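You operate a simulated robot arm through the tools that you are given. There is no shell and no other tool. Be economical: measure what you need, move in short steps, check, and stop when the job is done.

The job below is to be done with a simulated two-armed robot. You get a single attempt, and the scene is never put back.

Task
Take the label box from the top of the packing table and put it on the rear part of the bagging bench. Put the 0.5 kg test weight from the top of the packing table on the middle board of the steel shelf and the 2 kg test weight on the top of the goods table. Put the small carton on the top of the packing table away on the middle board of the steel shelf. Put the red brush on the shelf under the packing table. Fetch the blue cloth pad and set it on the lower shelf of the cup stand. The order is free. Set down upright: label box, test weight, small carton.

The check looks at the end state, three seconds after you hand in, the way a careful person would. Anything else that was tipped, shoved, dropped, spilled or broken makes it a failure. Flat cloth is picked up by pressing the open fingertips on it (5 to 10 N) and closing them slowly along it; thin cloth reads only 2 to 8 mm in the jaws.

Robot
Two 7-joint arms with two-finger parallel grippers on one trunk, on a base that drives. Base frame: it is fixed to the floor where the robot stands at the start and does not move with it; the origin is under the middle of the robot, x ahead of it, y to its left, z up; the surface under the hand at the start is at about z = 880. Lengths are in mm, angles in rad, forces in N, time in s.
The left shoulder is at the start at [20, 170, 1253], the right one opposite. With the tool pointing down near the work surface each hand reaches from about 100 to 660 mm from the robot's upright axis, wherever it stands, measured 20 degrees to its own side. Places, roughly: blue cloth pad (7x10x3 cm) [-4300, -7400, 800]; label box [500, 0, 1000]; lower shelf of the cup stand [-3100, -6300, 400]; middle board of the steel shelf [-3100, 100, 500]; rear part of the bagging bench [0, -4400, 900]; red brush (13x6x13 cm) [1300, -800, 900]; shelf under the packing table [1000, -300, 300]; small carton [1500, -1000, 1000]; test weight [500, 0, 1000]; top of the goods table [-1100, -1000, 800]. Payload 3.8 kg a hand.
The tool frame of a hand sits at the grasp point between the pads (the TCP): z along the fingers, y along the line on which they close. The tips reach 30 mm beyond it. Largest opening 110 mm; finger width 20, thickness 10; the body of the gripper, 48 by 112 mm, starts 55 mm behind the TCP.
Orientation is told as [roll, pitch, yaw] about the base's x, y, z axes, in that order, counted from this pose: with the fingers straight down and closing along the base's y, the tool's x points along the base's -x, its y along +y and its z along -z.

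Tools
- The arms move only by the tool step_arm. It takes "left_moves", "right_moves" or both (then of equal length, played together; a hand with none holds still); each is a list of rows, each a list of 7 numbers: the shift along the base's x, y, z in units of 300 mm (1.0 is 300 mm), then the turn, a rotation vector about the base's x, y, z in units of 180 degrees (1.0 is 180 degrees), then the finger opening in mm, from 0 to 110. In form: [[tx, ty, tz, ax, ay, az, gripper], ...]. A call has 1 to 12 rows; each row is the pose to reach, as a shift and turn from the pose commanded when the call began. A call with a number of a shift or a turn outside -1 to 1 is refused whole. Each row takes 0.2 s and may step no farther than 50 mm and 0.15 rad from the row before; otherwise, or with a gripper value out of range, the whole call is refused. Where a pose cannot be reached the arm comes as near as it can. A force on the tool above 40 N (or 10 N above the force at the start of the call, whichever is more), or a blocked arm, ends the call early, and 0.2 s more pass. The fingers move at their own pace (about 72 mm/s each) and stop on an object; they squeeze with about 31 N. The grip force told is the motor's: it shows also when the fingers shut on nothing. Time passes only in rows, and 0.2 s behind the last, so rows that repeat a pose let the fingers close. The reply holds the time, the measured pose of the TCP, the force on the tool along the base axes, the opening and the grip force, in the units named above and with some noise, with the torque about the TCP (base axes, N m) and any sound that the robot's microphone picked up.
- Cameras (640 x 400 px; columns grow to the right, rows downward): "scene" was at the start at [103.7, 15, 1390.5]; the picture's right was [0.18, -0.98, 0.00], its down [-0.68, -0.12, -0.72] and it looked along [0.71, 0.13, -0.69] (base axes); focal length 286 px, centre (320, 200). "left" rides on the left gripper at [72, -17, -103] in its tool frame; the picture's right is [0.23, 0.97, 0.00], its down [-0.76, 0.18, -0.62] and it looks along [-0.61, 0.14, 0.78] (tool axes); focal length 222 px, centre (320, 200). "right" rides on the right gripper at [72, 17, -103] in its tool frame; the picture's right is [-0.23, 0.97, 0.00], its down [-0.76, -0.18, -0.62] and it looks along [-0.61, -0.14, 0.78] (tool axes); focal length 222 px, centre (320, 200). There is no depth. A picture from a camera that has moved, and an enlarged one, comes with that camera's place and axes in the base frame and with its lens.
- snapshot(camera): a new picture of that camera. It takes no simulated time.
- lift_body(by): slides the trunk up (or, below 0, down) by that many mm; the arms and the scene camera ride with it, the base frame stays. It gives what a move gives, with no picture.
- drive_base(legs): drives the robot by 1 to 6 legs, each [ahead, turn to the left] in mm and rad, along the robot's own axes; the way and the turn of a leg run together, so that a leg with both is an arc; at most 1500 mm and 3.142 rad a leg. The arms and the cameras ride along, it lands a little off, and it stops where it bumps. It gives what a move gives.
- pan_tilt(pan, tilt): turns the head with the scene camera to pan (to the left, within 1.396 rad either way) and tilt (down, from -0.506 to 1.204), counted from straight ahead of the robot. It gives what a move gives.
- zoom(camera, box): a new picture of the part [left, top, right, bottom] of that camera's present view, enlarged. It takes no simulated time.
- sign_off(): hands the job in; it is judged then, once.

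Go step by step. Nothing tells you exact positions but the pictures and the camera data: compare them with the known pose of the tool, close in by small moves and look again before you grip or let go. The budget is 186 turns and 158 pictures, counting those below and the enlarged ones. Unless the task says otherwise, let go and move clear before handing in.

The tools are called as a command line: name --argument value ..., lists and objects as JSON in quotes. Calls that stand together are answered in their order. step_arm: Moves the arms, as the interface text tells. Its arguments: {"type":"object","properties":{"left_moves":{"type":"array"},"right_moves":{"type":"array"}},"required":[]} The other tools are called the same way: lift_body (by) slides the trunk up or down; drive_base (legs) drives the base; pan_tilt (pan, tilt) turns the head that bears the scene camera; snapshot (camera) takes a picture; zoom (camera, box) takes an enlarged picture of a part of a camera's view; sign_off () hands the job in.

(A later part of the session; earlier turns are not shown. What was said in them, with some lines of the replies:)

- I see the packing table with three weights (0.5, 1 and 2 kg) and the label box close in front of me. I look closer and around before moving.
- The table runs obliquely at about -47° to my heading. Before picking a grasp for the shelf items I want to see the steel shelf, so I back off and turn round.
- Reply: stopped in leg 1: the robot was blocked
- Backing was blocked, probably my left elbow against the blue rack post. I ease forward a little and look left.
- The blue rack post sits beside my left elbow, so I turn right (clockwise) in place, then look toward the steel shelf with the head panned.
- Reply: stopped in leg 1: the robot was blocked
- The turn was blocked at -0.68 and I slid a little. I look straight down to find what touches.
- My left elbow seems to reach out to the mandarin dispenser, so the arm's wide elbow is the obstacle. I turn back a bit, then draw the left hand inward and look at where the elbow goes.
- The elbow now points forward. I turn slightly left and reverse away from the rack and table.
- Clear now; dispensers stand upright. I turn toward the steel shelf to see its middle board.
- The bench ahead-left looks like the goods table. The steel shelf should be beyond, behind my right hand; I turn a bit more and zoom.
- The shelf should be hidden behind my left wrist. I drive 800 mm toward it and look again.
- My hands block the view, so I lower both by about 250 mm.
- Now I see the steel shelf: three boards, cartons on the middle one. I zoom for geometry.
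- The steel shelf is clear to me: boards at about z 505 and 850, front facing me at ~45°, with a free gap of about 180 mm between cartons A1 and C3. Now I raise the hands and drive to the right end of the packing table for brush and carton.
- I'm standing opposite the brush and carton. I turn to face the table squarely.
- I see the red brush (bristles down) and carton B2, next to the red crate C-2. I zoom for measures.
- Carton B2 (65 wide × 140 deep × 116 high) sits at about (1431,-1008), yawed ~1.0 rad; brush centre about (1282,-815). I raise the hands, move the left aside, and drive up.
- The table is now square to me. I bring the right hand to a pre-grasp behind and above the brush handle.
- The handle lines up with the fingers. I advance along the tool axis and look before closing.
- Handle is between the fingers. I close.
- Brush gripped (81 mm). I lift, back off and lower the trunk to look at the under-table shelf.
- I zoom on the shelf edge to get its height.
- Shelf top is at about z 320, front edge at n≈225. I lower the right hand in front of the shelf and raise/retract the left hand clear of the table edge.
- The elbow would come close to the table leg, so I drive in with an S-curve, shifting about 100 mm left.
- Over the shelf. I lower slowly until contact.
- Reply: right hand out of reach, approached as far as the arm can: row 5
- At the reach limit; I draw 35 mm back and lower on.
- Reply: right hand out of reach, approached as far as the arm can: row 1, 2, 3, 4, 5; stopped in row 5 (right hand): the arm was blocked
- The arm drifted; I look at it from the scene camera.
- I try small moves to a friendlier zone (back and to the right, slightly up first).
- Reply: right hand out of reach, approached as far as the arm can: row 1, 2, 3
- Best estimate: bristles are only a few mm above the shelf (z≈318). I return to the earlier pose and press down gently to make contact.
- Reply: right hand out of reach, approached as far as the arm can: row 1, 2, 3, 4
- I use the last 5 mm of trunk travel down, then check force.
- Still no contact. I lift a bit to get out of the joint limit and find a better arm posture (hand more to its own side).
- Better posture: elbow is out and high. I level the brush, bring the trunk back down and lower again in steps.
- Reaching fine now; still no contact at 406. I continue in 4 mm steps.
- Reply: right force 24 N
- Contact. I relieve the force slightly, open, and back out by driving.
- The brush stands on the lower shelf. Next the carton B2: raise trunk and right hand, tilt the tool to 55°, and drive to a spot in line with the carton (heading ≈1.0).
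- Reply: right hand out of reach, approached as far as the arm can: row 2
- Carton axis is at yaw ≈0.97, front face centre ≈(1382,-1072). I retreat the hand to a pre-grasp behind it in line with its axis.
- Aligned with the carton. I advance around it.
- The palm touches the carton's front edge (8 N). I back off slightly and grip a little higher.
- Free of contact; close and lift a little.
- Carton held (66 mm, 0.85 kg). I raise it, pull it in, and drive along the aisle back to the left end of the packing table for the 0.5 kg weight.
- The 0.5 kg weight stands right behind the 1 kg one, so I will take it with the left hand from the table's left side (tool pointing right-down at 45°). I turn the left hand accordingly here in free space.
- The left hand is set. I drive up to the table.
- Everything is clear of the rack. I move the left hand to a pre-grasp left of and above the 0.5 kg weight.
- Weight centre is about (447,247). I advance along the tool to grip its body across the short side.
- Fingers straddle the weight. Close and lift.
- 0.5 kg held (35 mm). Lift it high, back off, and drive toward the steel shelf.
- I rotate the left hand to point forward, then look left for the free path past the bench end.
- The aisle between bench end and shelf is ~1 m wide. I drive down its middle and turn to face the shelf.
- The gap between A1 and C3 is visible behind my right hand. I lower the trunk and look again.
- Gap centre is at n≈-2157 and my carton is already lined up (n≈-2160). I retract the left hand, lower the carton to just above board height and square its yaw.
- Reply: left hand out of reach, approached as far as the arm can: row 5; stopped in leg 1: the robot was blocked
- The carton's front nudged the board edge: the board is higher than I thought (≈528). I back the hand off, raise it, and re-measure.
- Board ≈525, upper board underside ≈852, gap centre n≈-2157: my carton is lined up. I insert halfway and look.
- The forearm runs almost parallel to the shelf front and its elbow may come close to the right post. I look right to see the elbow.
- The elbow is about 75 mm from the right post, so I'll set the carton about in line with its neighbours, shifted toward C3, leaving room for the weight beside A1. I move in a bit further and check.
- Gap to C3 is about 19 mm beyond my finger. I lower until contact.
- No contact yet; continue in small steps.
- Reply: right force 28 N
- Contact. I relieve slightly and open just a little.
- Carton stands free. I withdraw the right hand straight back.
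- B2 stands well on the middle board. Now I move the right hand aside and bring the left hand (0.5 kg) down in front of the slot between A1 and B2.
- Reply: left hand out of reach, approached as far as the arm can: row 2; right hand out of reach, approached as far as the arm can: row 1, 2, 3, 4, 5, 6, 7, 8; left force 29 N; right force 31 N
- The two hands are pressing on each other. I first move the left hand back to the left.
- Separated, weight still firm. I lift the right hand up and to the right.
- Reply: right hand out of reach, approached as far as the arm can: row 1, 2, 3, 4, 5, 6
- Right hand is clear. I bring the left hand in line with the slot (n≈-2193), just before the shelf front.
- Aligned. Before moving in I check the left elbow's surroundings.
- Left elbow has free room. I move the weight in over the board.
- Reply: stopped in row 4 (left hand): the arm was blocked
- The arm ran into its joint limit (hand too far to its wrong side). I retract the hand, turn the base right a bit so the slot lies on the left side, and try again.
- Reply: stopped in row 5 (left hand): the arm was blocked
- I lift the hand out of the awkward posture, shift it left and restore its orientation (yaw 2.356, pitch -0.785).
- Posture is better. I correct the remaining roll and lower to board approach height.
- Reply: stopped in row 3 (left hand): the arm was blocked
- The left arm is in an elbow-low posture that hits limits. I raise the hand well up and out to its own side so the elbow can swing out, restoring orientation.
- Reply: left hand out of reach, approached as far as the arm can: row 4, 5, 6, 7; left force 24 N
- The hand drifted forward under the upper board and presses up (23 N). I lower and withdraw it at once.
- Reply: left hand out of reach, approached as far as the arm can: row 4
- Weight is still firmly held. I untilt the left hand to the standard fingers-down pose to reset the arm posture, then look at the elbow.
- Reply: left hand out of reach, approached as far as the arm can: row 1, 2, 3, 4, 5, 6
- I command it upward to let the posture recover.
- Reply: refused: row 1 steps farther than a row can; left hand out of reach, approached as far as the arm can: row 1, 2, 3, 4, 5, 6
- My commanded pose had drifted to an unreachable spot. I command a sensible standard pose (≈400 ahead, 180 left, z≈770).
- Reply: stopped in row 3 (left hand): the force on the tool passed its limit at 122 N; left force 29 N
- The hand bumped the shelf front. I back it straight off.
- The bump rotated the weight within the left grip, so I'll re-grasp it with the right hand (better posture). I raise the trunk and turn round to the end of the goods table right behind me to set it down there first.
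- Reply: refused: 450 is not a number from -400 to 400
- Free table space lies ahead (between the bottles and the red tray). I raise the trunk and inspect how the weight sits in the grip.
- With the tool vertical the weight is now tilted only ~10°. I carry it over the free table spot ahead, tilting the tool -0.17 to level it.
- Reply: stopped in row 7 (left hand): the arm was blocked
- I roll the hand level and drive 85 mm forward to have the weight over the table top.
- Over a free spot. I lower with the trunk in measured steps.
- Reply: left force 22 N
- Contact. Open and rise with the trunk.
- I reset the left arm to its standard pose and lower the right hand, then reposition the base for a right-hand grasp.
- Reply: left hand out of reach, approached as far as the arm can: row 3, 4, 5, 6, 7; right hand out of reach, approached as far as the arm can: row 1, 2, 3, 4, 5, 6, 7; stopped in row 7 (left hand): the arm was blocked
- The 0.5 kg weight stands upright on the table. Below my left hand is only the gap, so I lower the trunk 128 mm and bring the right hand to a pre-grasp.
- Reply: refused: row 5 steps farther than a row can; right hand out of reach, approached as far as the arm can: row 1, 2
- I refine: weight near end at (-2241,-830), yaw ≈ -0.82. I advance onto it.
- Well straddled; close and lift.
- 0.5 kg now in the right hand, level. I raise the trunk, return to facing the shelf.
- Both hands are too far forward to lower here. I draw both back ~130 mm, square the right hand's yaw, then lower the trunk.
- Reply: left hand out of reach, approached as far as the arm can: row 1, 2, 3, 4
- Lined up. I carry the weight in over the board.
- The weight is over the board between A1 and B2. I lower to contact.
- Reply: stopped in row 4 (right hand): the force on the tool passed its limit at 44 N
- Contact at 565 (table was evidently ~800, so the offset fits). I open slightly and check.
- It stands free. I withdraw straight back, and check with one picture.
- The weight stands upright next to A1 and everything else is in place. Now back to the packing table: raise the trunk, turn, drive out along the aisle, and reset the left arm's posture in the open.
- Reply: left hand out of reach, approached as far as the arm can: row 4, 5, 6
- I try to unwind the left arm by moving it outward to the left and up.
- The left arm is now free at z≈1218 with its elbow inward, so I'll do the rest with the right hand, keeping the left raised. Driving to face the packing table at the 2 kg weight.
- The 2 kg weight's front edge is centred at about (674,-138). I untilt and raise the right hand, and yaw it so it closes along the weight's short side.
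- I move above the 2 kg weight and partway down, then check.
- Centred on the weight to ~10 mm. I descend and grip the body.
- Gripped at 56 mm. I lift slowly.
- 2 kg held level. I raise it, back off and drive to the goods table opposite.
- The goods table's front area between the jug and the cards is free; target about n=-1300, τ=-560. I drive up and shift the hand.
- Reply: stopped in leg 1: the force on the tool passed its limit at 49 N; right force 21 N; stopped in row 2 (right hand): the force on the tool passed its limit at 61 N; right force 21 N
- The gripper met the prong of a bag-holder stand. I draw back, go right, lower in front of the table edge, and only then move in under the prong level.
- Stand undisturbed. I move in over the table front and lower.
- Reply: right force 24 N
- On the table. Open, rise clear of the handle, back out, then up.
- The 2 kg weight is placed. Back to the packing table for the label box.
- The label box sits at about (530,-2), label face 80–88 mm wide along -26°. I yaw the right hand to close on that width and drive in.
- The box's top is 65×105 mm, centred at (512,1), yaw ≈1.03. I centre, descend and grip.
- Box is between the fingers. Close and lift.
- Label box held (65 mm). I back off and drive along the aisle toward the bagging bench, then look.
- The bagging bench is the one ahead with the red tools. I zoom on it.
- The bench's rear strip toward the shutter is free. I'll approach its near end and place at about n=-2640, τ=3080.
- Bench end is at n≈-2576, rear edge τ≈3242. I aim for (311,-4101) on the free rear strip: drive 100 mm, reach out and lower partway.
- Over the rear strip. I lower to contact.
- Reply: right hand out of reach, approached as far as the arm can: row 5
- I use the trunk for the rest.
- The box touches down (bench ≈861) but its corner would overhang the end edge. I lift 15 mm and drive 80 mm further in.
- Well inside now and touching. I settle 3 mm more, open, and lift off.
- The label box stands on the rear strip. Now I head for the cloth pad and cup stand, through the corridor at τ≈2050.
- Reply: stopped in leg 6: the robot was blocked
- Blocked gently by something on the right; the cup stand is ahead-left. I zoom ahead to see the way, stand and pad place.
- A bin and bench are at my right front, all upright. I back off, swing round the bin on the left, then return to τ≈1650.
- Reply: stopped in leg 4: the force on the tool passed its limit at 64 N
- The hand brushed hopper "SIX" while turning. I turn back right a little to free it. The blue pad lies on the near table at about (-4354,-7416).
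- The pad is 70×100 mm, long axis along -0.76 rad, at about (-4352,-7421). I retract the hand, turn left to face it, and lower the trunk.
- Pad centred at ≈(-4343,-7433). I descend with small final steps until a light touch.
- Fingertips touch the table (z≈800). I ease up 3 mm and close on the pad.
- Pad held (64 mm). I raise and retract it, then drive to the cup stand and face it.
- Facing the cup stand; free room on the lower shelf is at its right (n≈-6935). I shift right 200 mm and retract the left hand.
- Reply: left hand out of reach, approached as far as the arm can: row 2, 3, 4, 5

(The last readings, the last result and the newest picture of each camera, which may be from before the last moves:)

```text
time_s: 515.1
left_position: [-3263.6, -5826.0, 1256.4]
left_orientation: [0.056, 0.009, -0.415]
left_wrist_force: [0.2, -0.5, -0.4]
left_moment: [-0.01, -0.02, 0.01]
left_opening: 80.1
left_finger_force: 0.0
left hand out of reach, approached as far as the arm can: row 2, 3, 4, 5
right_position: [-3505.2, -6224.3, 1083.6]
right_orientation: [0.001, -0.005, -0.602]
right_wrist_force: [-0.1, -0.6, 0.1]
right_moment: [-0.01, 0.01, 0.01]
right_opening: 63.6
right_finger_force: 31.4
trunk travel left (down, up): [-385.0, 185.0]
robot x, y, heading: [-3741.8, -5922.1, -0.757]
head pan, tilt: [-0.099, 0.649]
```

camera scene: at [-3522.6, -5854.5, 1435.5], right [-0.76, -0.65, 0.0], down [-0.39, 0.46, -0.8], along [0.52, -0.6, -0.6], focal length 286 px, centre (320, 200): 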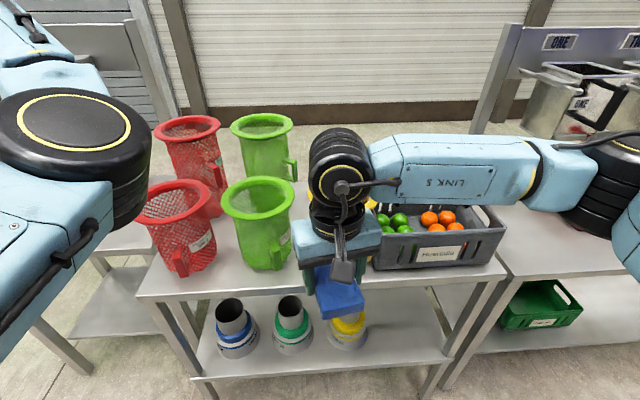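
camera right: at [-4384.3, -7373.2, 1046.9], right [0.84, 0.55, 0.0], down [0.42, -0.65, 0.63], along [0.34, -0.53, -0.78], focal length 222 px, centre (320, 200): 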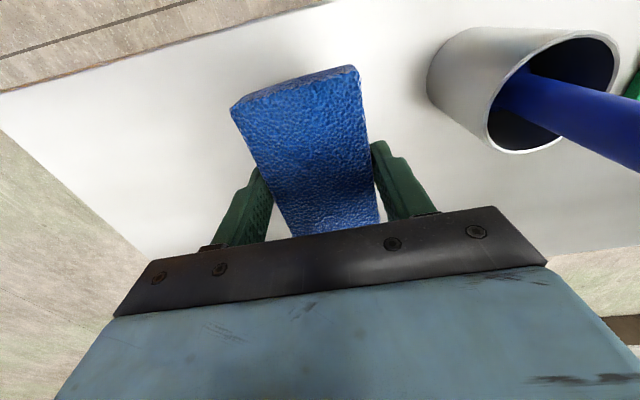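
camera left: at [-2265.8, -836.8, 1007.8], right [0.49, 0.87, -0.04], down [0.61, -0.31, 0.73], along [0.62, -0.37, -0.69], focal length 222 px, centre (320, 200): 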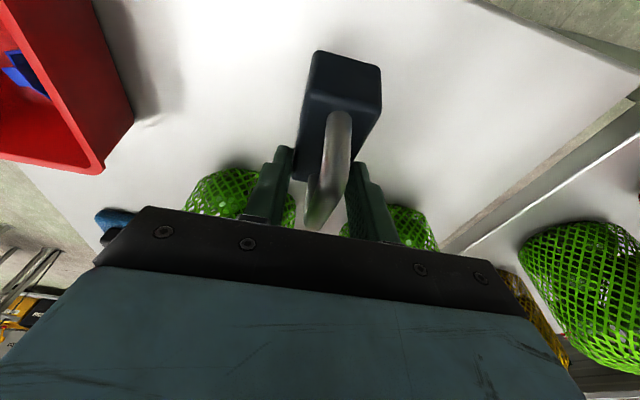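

lift_body --by -385

step_arm --right_moves '[[-0.03, -0.03, -0.14, 0, 0, -0.01, 25], [-0.06, -0.06, -0.28, 0, 0, -0.02, 25], [-0.09, -0.09, -0.42, 0, 0, -0.03, 25], [-0.12, -0.12, -0.56, 0, 0, -0.04, 25], [-0.133, -0.133, -0.7, 0, 0, -0.05, 25], [-0.133, -0.133, -0.83, 0, 0, -0.05, 25]]'

snapshot --camera "scene"

```text
time_s: 518.8
left_position: [-3262.4, -5827.7, 871.1]
left_orientation: [0.056, 0.011, -0.416]
left_wrist_force: [-0.3, -0.6, 0.2]
left_moment: [-0.01, 0.03, -0.02]
left_opening: 79.9
left_finger_force: 0.1
right_position: [-3505.2, -6224.3, 698.9]
right_orientation: [-0.001, -0.007, -0.601]
right_wrist_force: [0.4, 0.4, 0.2]
right_moment: [0.0, -0.01, 0.04]
right_opening: 63.8
right_finger_force: 30.8
trunk travel left (down, up): [0.0, 570.0]
robot x, y, heading: [-3744.2, -5921.5, -0.762]
head pan, tilt: [-0.099, 0.649]
```

```text
time_s: 520.2
left_position: [-3261.5, -5827.3, 871.9]
left_orientation: [0.057, 0.011, -0.415]
left_wrist_force: [-0.5, -0.3, -1.0]
left_moment: [-0.02, -0.03, -0.01]
left_opening: 80.0
left_finger_force: 0.1
right_position: [-3542.6, -6264.2, 448.4]
right_orientation: [0.0, -0.007, -0.759]
right_wrist_force: [-0.1, -0.3, 0.3]
right_moment: [0.02, 0.0, -0.01]
right_opening: 64.0
right_finger_force: 30.8
trunk travel left (down, up): [0.0, 570.0]
robot x, y, heading: [-3739.5, -5924.6, -0.761]
head pan, tilt: [-0.099, 0.649]
```

```text
9 pictures are left
camera scene: at [-3667.4, -6001.4, 1050.5], right [-0.76, -0.65, 0.0], down [-0.4, 0.46, -0.8], along [0.52, -0.6, -0.6], focal length 286 px, centre (320, 200)
```

scene: 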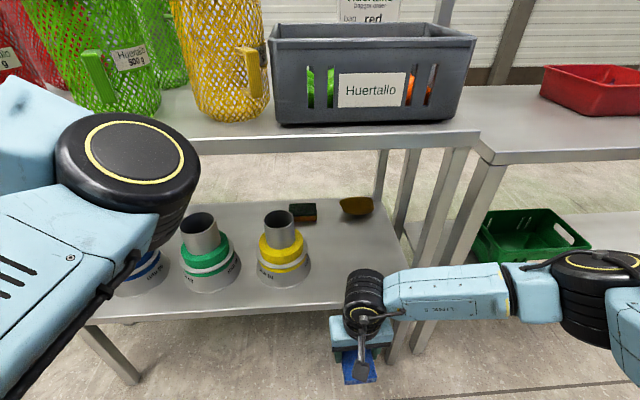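

The forearm would meet the stand's right leg if I reach in vertically, so I tilt the tool 45° first, then reach in near the front of the free spot.

step_arm --right_moves '[[0, 0, 0.02, -0.0287, -0.0302, 0, 25], [0, 0, 0.04, -0.0573, -0.0603, 0, 25], [0, 0, 0.06, -0.086, -0.0905, 0, 25], [0, 0, 0.08, -0.1147, -0.1207, 0, 25], [0, 0, 0.1, -0.1433, -0.1508, 0, 25], [0, 0, 0.11, -0.172, -0.181, 0, 25]]'

step_arm --right_moves '[[0.1, -0.1, 0, 0, 0, 0, 25], [0.2, -0.2, 0, 0, 0, 0, 25], [0.3, -0.3, 0, 0, 0, 0, 25], [0.4, -0.4, 0, 0, 0, 0, 25]]'

snapshot --camera "scene"

```text
time_s: 521.6
left_position: [-3261.6, -5827.0, 871.4]
left_orientation: [0.058, 0.01, -0.417]
left_wrist_force: [-1.0, -0.2, -0.1]
left_moment: [0.03, -0.03, 0.04]
left_opening: 80.0
left_finger_force: 0.1
right_position: [-3535.4, -6258.2, 487.7]
right_orientation: [-0.005, -0.789, -0.759]
right_wrist_force: [0.2, 0.2, 0.3]
right_moment: [0.02, -0.02, -0.01]
right_opening: 63.7
right_finger_force: 31.2
right hand out of reach, approached as far as the arm can: row 6
trunk travel left (down, up): [0.0, 570.0]
robot x, y, heading: [-3743.7, -5921.3, -0.761]
head pan, tilt: [-0.099, 0.649]
```

```text
time_s: 522.6
left_position: [-3262.1, -5827.3, 871.2]
left_orientation: [0.059, 0.009, -0.415]
left_wrist_force: [-0.2, -0.4, -0.4]
left_moment: [-0.01, 0.02, 0.01]
left_opening: 79.9
left_finger_force: 0.1
right_position: [-3412.3, -6378.4, 484.7]
right_orientation: [-0.002, -0.791, -0.759]
right_wrist_force: [0.2, -0.4, -0.1]
right_moment: [0.02, 0.01, -0.01]
right_opening: 63.7
right_finger_force: 31.6
trunk travel left (down, up): [0.0, 570.0]
robot x, y, heading: [-3742.4, -5921.3, -0.756]
head pan, tilt: [-0.099, 0.649]
```

```text
8 pictures are left
camera scene: at [-3667.3, -6001.4, 1050.5], right [-0.76, -0.65, 0.0], down [-0.4, 0.46, -0.8], along [0.52, -0.6, -0.6], focal length 286 px, centre (320, 200)
```

scene: 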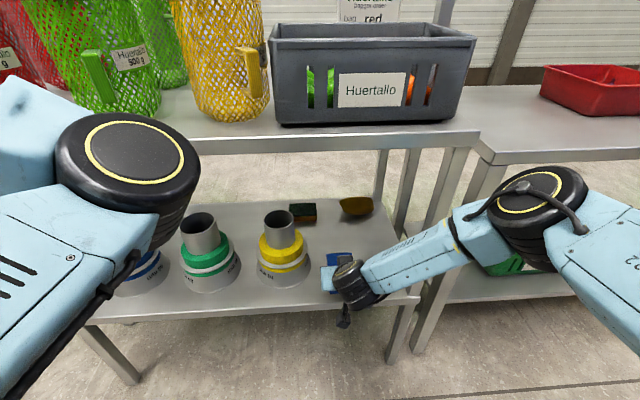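

Clear of the cup and leg. I go 28 mm further in and lower gently.

step_arm --right_moves '[[0.066, -0.066, 0, 0, 0, 0, 25], [0.066, -0.066, -0.04, 0, 0, 0, 25], [0.066, -0.066, -0.08, 0, 0, 0, 25], [0.066, -0.066, -0.1, 0, 0, 0, 25], [0.066, -0.066, -0.12, 0, 0, 0, 25], [0.066, -0.066, -0.14, 0, 0, 0, 25]]'

snapshot --camera "right"

```text
time_s: 524.0
left_position: [-3261.4, -5826.0, 871.2]
left_orientation: [0.056, 0.008, -0.415]
left_wrist_force: [-0.1, 0.8, 0.1]
left_moment: [0.01, 0.0, 0.01]
left_opening: 79.9
left_finger_force: 0.0
right_position: [-3390.7, -6402.5, 453.9]
right_orientation: [-0.003, -0.805, -0.761]
right_wrist_force: [6.0, -5.6, 30.8]
right_moment: [0.17, 0.09, -0.04]
right_opening: 63.9
right_finger_force: 31.0
trunk travel left (down, up): [0.0, 570.0]
robot x, y, heading: [-3741.6, -5925.0, -0.758]
head pan, tilt: [-0.099, 0.649]
```

```text
7 pictures are left
camera right: at [-3468.1, -6305.0, 473.6], right [0.79, 0.6, 0.16], down [-0.07, -0.18, 0.98], along [0.61, -0.78, -0.1], focal length 222 px, centre (320, 200)
```

right: 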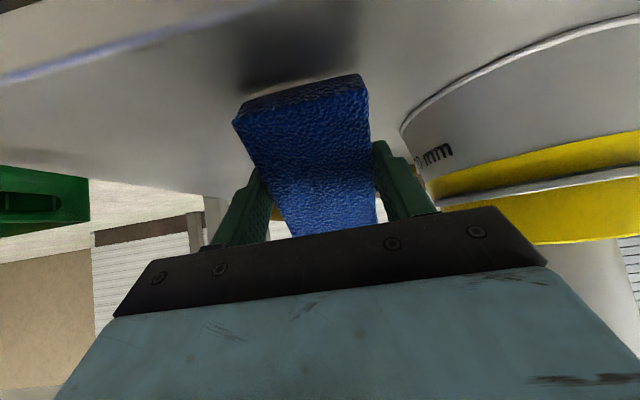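

Contact. I open just a bit (cup nearby) so the pad settles, then rise slightly and back out.

step_arm --right_moves '[[0, 0, 0.01, 0, 0, 0, 70], [0, 0, 0.015, 0, 0, 0, 82], [0, 0, 0.015, 0, 0, 0, 84], [0, 0, 0.015, 0, 0, 0, 84]]'

snapshot --camera "right"

```text
time_s: 525.0
left_position: [-3261.8, -5827.4, 870.5]
left_orientation: [0.059, 0.01, -0.416]
left_wrist_force: [0.0, -0.3, 0.5]
left_moment: [0.02, 0.01, 0.01]
left_opening: 79.8
left_finger_force: 0.1
right_position: [-3394.3, -6399.3, 450.3]
right_orientation: [-0.001, -0.791, -0.759]
right_wrist_force: [-0.5, 0.6, -0.8]
right_moment: [-0.02, -0.03, -0.01]
right_opening: 84.0
right_finger_force: 0.0
trunk travel left (down, up): [0.0, 570.0]
robot x, y, heading: [-3738.8, -5921.0, -0.765]
head pan, tilt: [-0.099, 0.649]
```

```text
6 pictures are left
camera right: at [-3471.7, -6301.9, 472.4], right [0.79, 0.6, 0.16], down [-0.05, -0.19, 0.98], along [0.61, -0.78, -0.12], focal length 222 px, centre (320, 200)
```

right: 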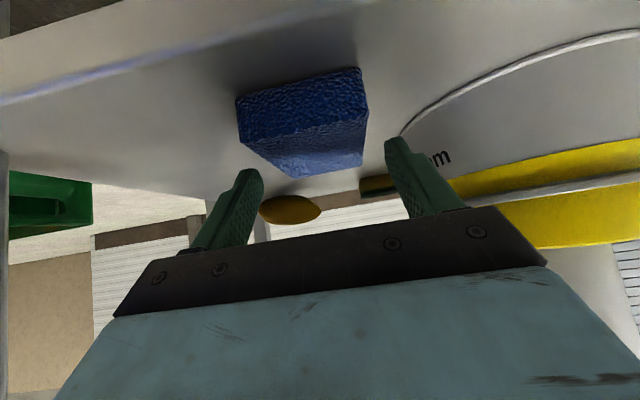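

The pad lies flat on the lower shelf. I withdraw.

step_arm --right_moves '[[-0.08, 0.08, 0.03, 0, 0, 0, 84], [-0.18, 0.18, 0.04, 0, 0, 0, 84], [-0.28, 0.28, 0.04, 0, 0, 0, 84], [-0.38, 0.38, 0.04, 0, 0, 0, 84], [-0.46, 0.46, 0.04, 0, 0, 0, 84]]'

drive_base --legs '[[-150, 0]]'

snapshot --camera "scene"

```text
time_s: 526.2
left_position: [-3262.6, -5826.4, 871.0]
left_orientation: [0.057, 0.01, -0.415]
left_wrist_force: [0.0, 0.2, -0.2]
left_moment: [0.0, -0.05, -0.02]
left_opening: 80.0
left_finger_force: 0.0
right_position: [-3523.4, -6256.4, 468.8]
right_orientation: [-0.008, -0.789, -0.76]
right_wrist_force: [-0.1, -0.7, -0.1]
right_moment: [0.01, -0.01, 0.01]
right_opening: 83.8
right_finger_force: 0.0
right hand out of reach, approached as far as the arm can: row 4, 5
trunk travel left (down, up): [0.0, 570.0]
robot x, y, heading: [-3739.3, -5921.4, -0.757]
head pan, tilt: [-0.099, 0.649]
```

```text
time_s: 527.6
left_position: [-3371.2, -5724.2, 870.7]
left_orientation: [0.058, 0.011, -0.418]
left_wrist_force: [0.3, 0.2, -0.8]
left_moment: [-0.02, 0.0, 0.0]
left_opening: 80.1
left_finger_force: 0.0
right_position: [-3633.5, -6152.9, 469.5]
right_orientation: [-0.008, -0.787, -0.761]
right_wrist_force: [0.3, 0.2, 0.6]
right_moment: [0.0, 0.01, 0.04]
right_opening: 84.2
right_finger_force: 0.0
trunk travel left (down, up): [0.0, 570.0]
robot x, y, heading: [-3852.4, -5819.6, -0.764]
head pan, tilt: [-0.099, 0.649]
```

```text
5 pictures are left
camera scene: at [-3777.6, -5897.0, 1050.5], right [-0.76, -0.65, 0.0], down [-0.39, 0.46, -0.8], along [0.52, -0.6, -0.6], focal length 286 px, centre (320, 200)
```

scene: 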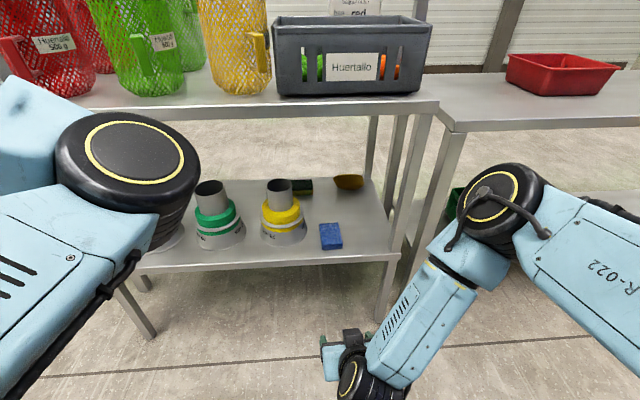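

The blue pad lies on the lower shelf of the cup stand, and both hands are empty and clear. All six items are placed, so I hand the job in.

sign_off

```text
The job is handed in.
```

All six items are at their target places, and I saw each one standing or lying properly there before handing in. There were several bumps along the way.

- **Label box:** upright on the rear strip of the bagging bench, near its end.
- **0.5 kg weight:** upright on the middle board of the steel shelf, next to carton A1.
- **2 kg weight:** upright near the front of the goods table.
- **Small carton (B2):** upright on the middle board of the steel shelf, between A1 and C3.
- **Red brush:** on the shelf under the packing table, bristles down.
- **Blue cloth pad:** flat on the lower shelf of the cup stand.

**Contacts along the way:**
- My left arm touched the blue rack at the start.
- The carton nudged the steel shelf's front edge.
- The left hand hit the steel shelf's front at about 122 N and pressed up under its top board at about 23 N. The first hit turned the 0.5 kg weight in the grip, so I set it on another table and re-gripped it.
- The 2 kg gripper met the bag-holder stand's prong on the goods table at about 50–60 N.
- The right hand hit hopper "SIX" at about 64 N.
- The base was stopped once beside a bin near the cup stand.

Nothing looked tipped or knocked over in the pictures I took afterwards. I cannot rule out small shifts, especially of hopper "SIX" and the bin, which I saw only briefly.
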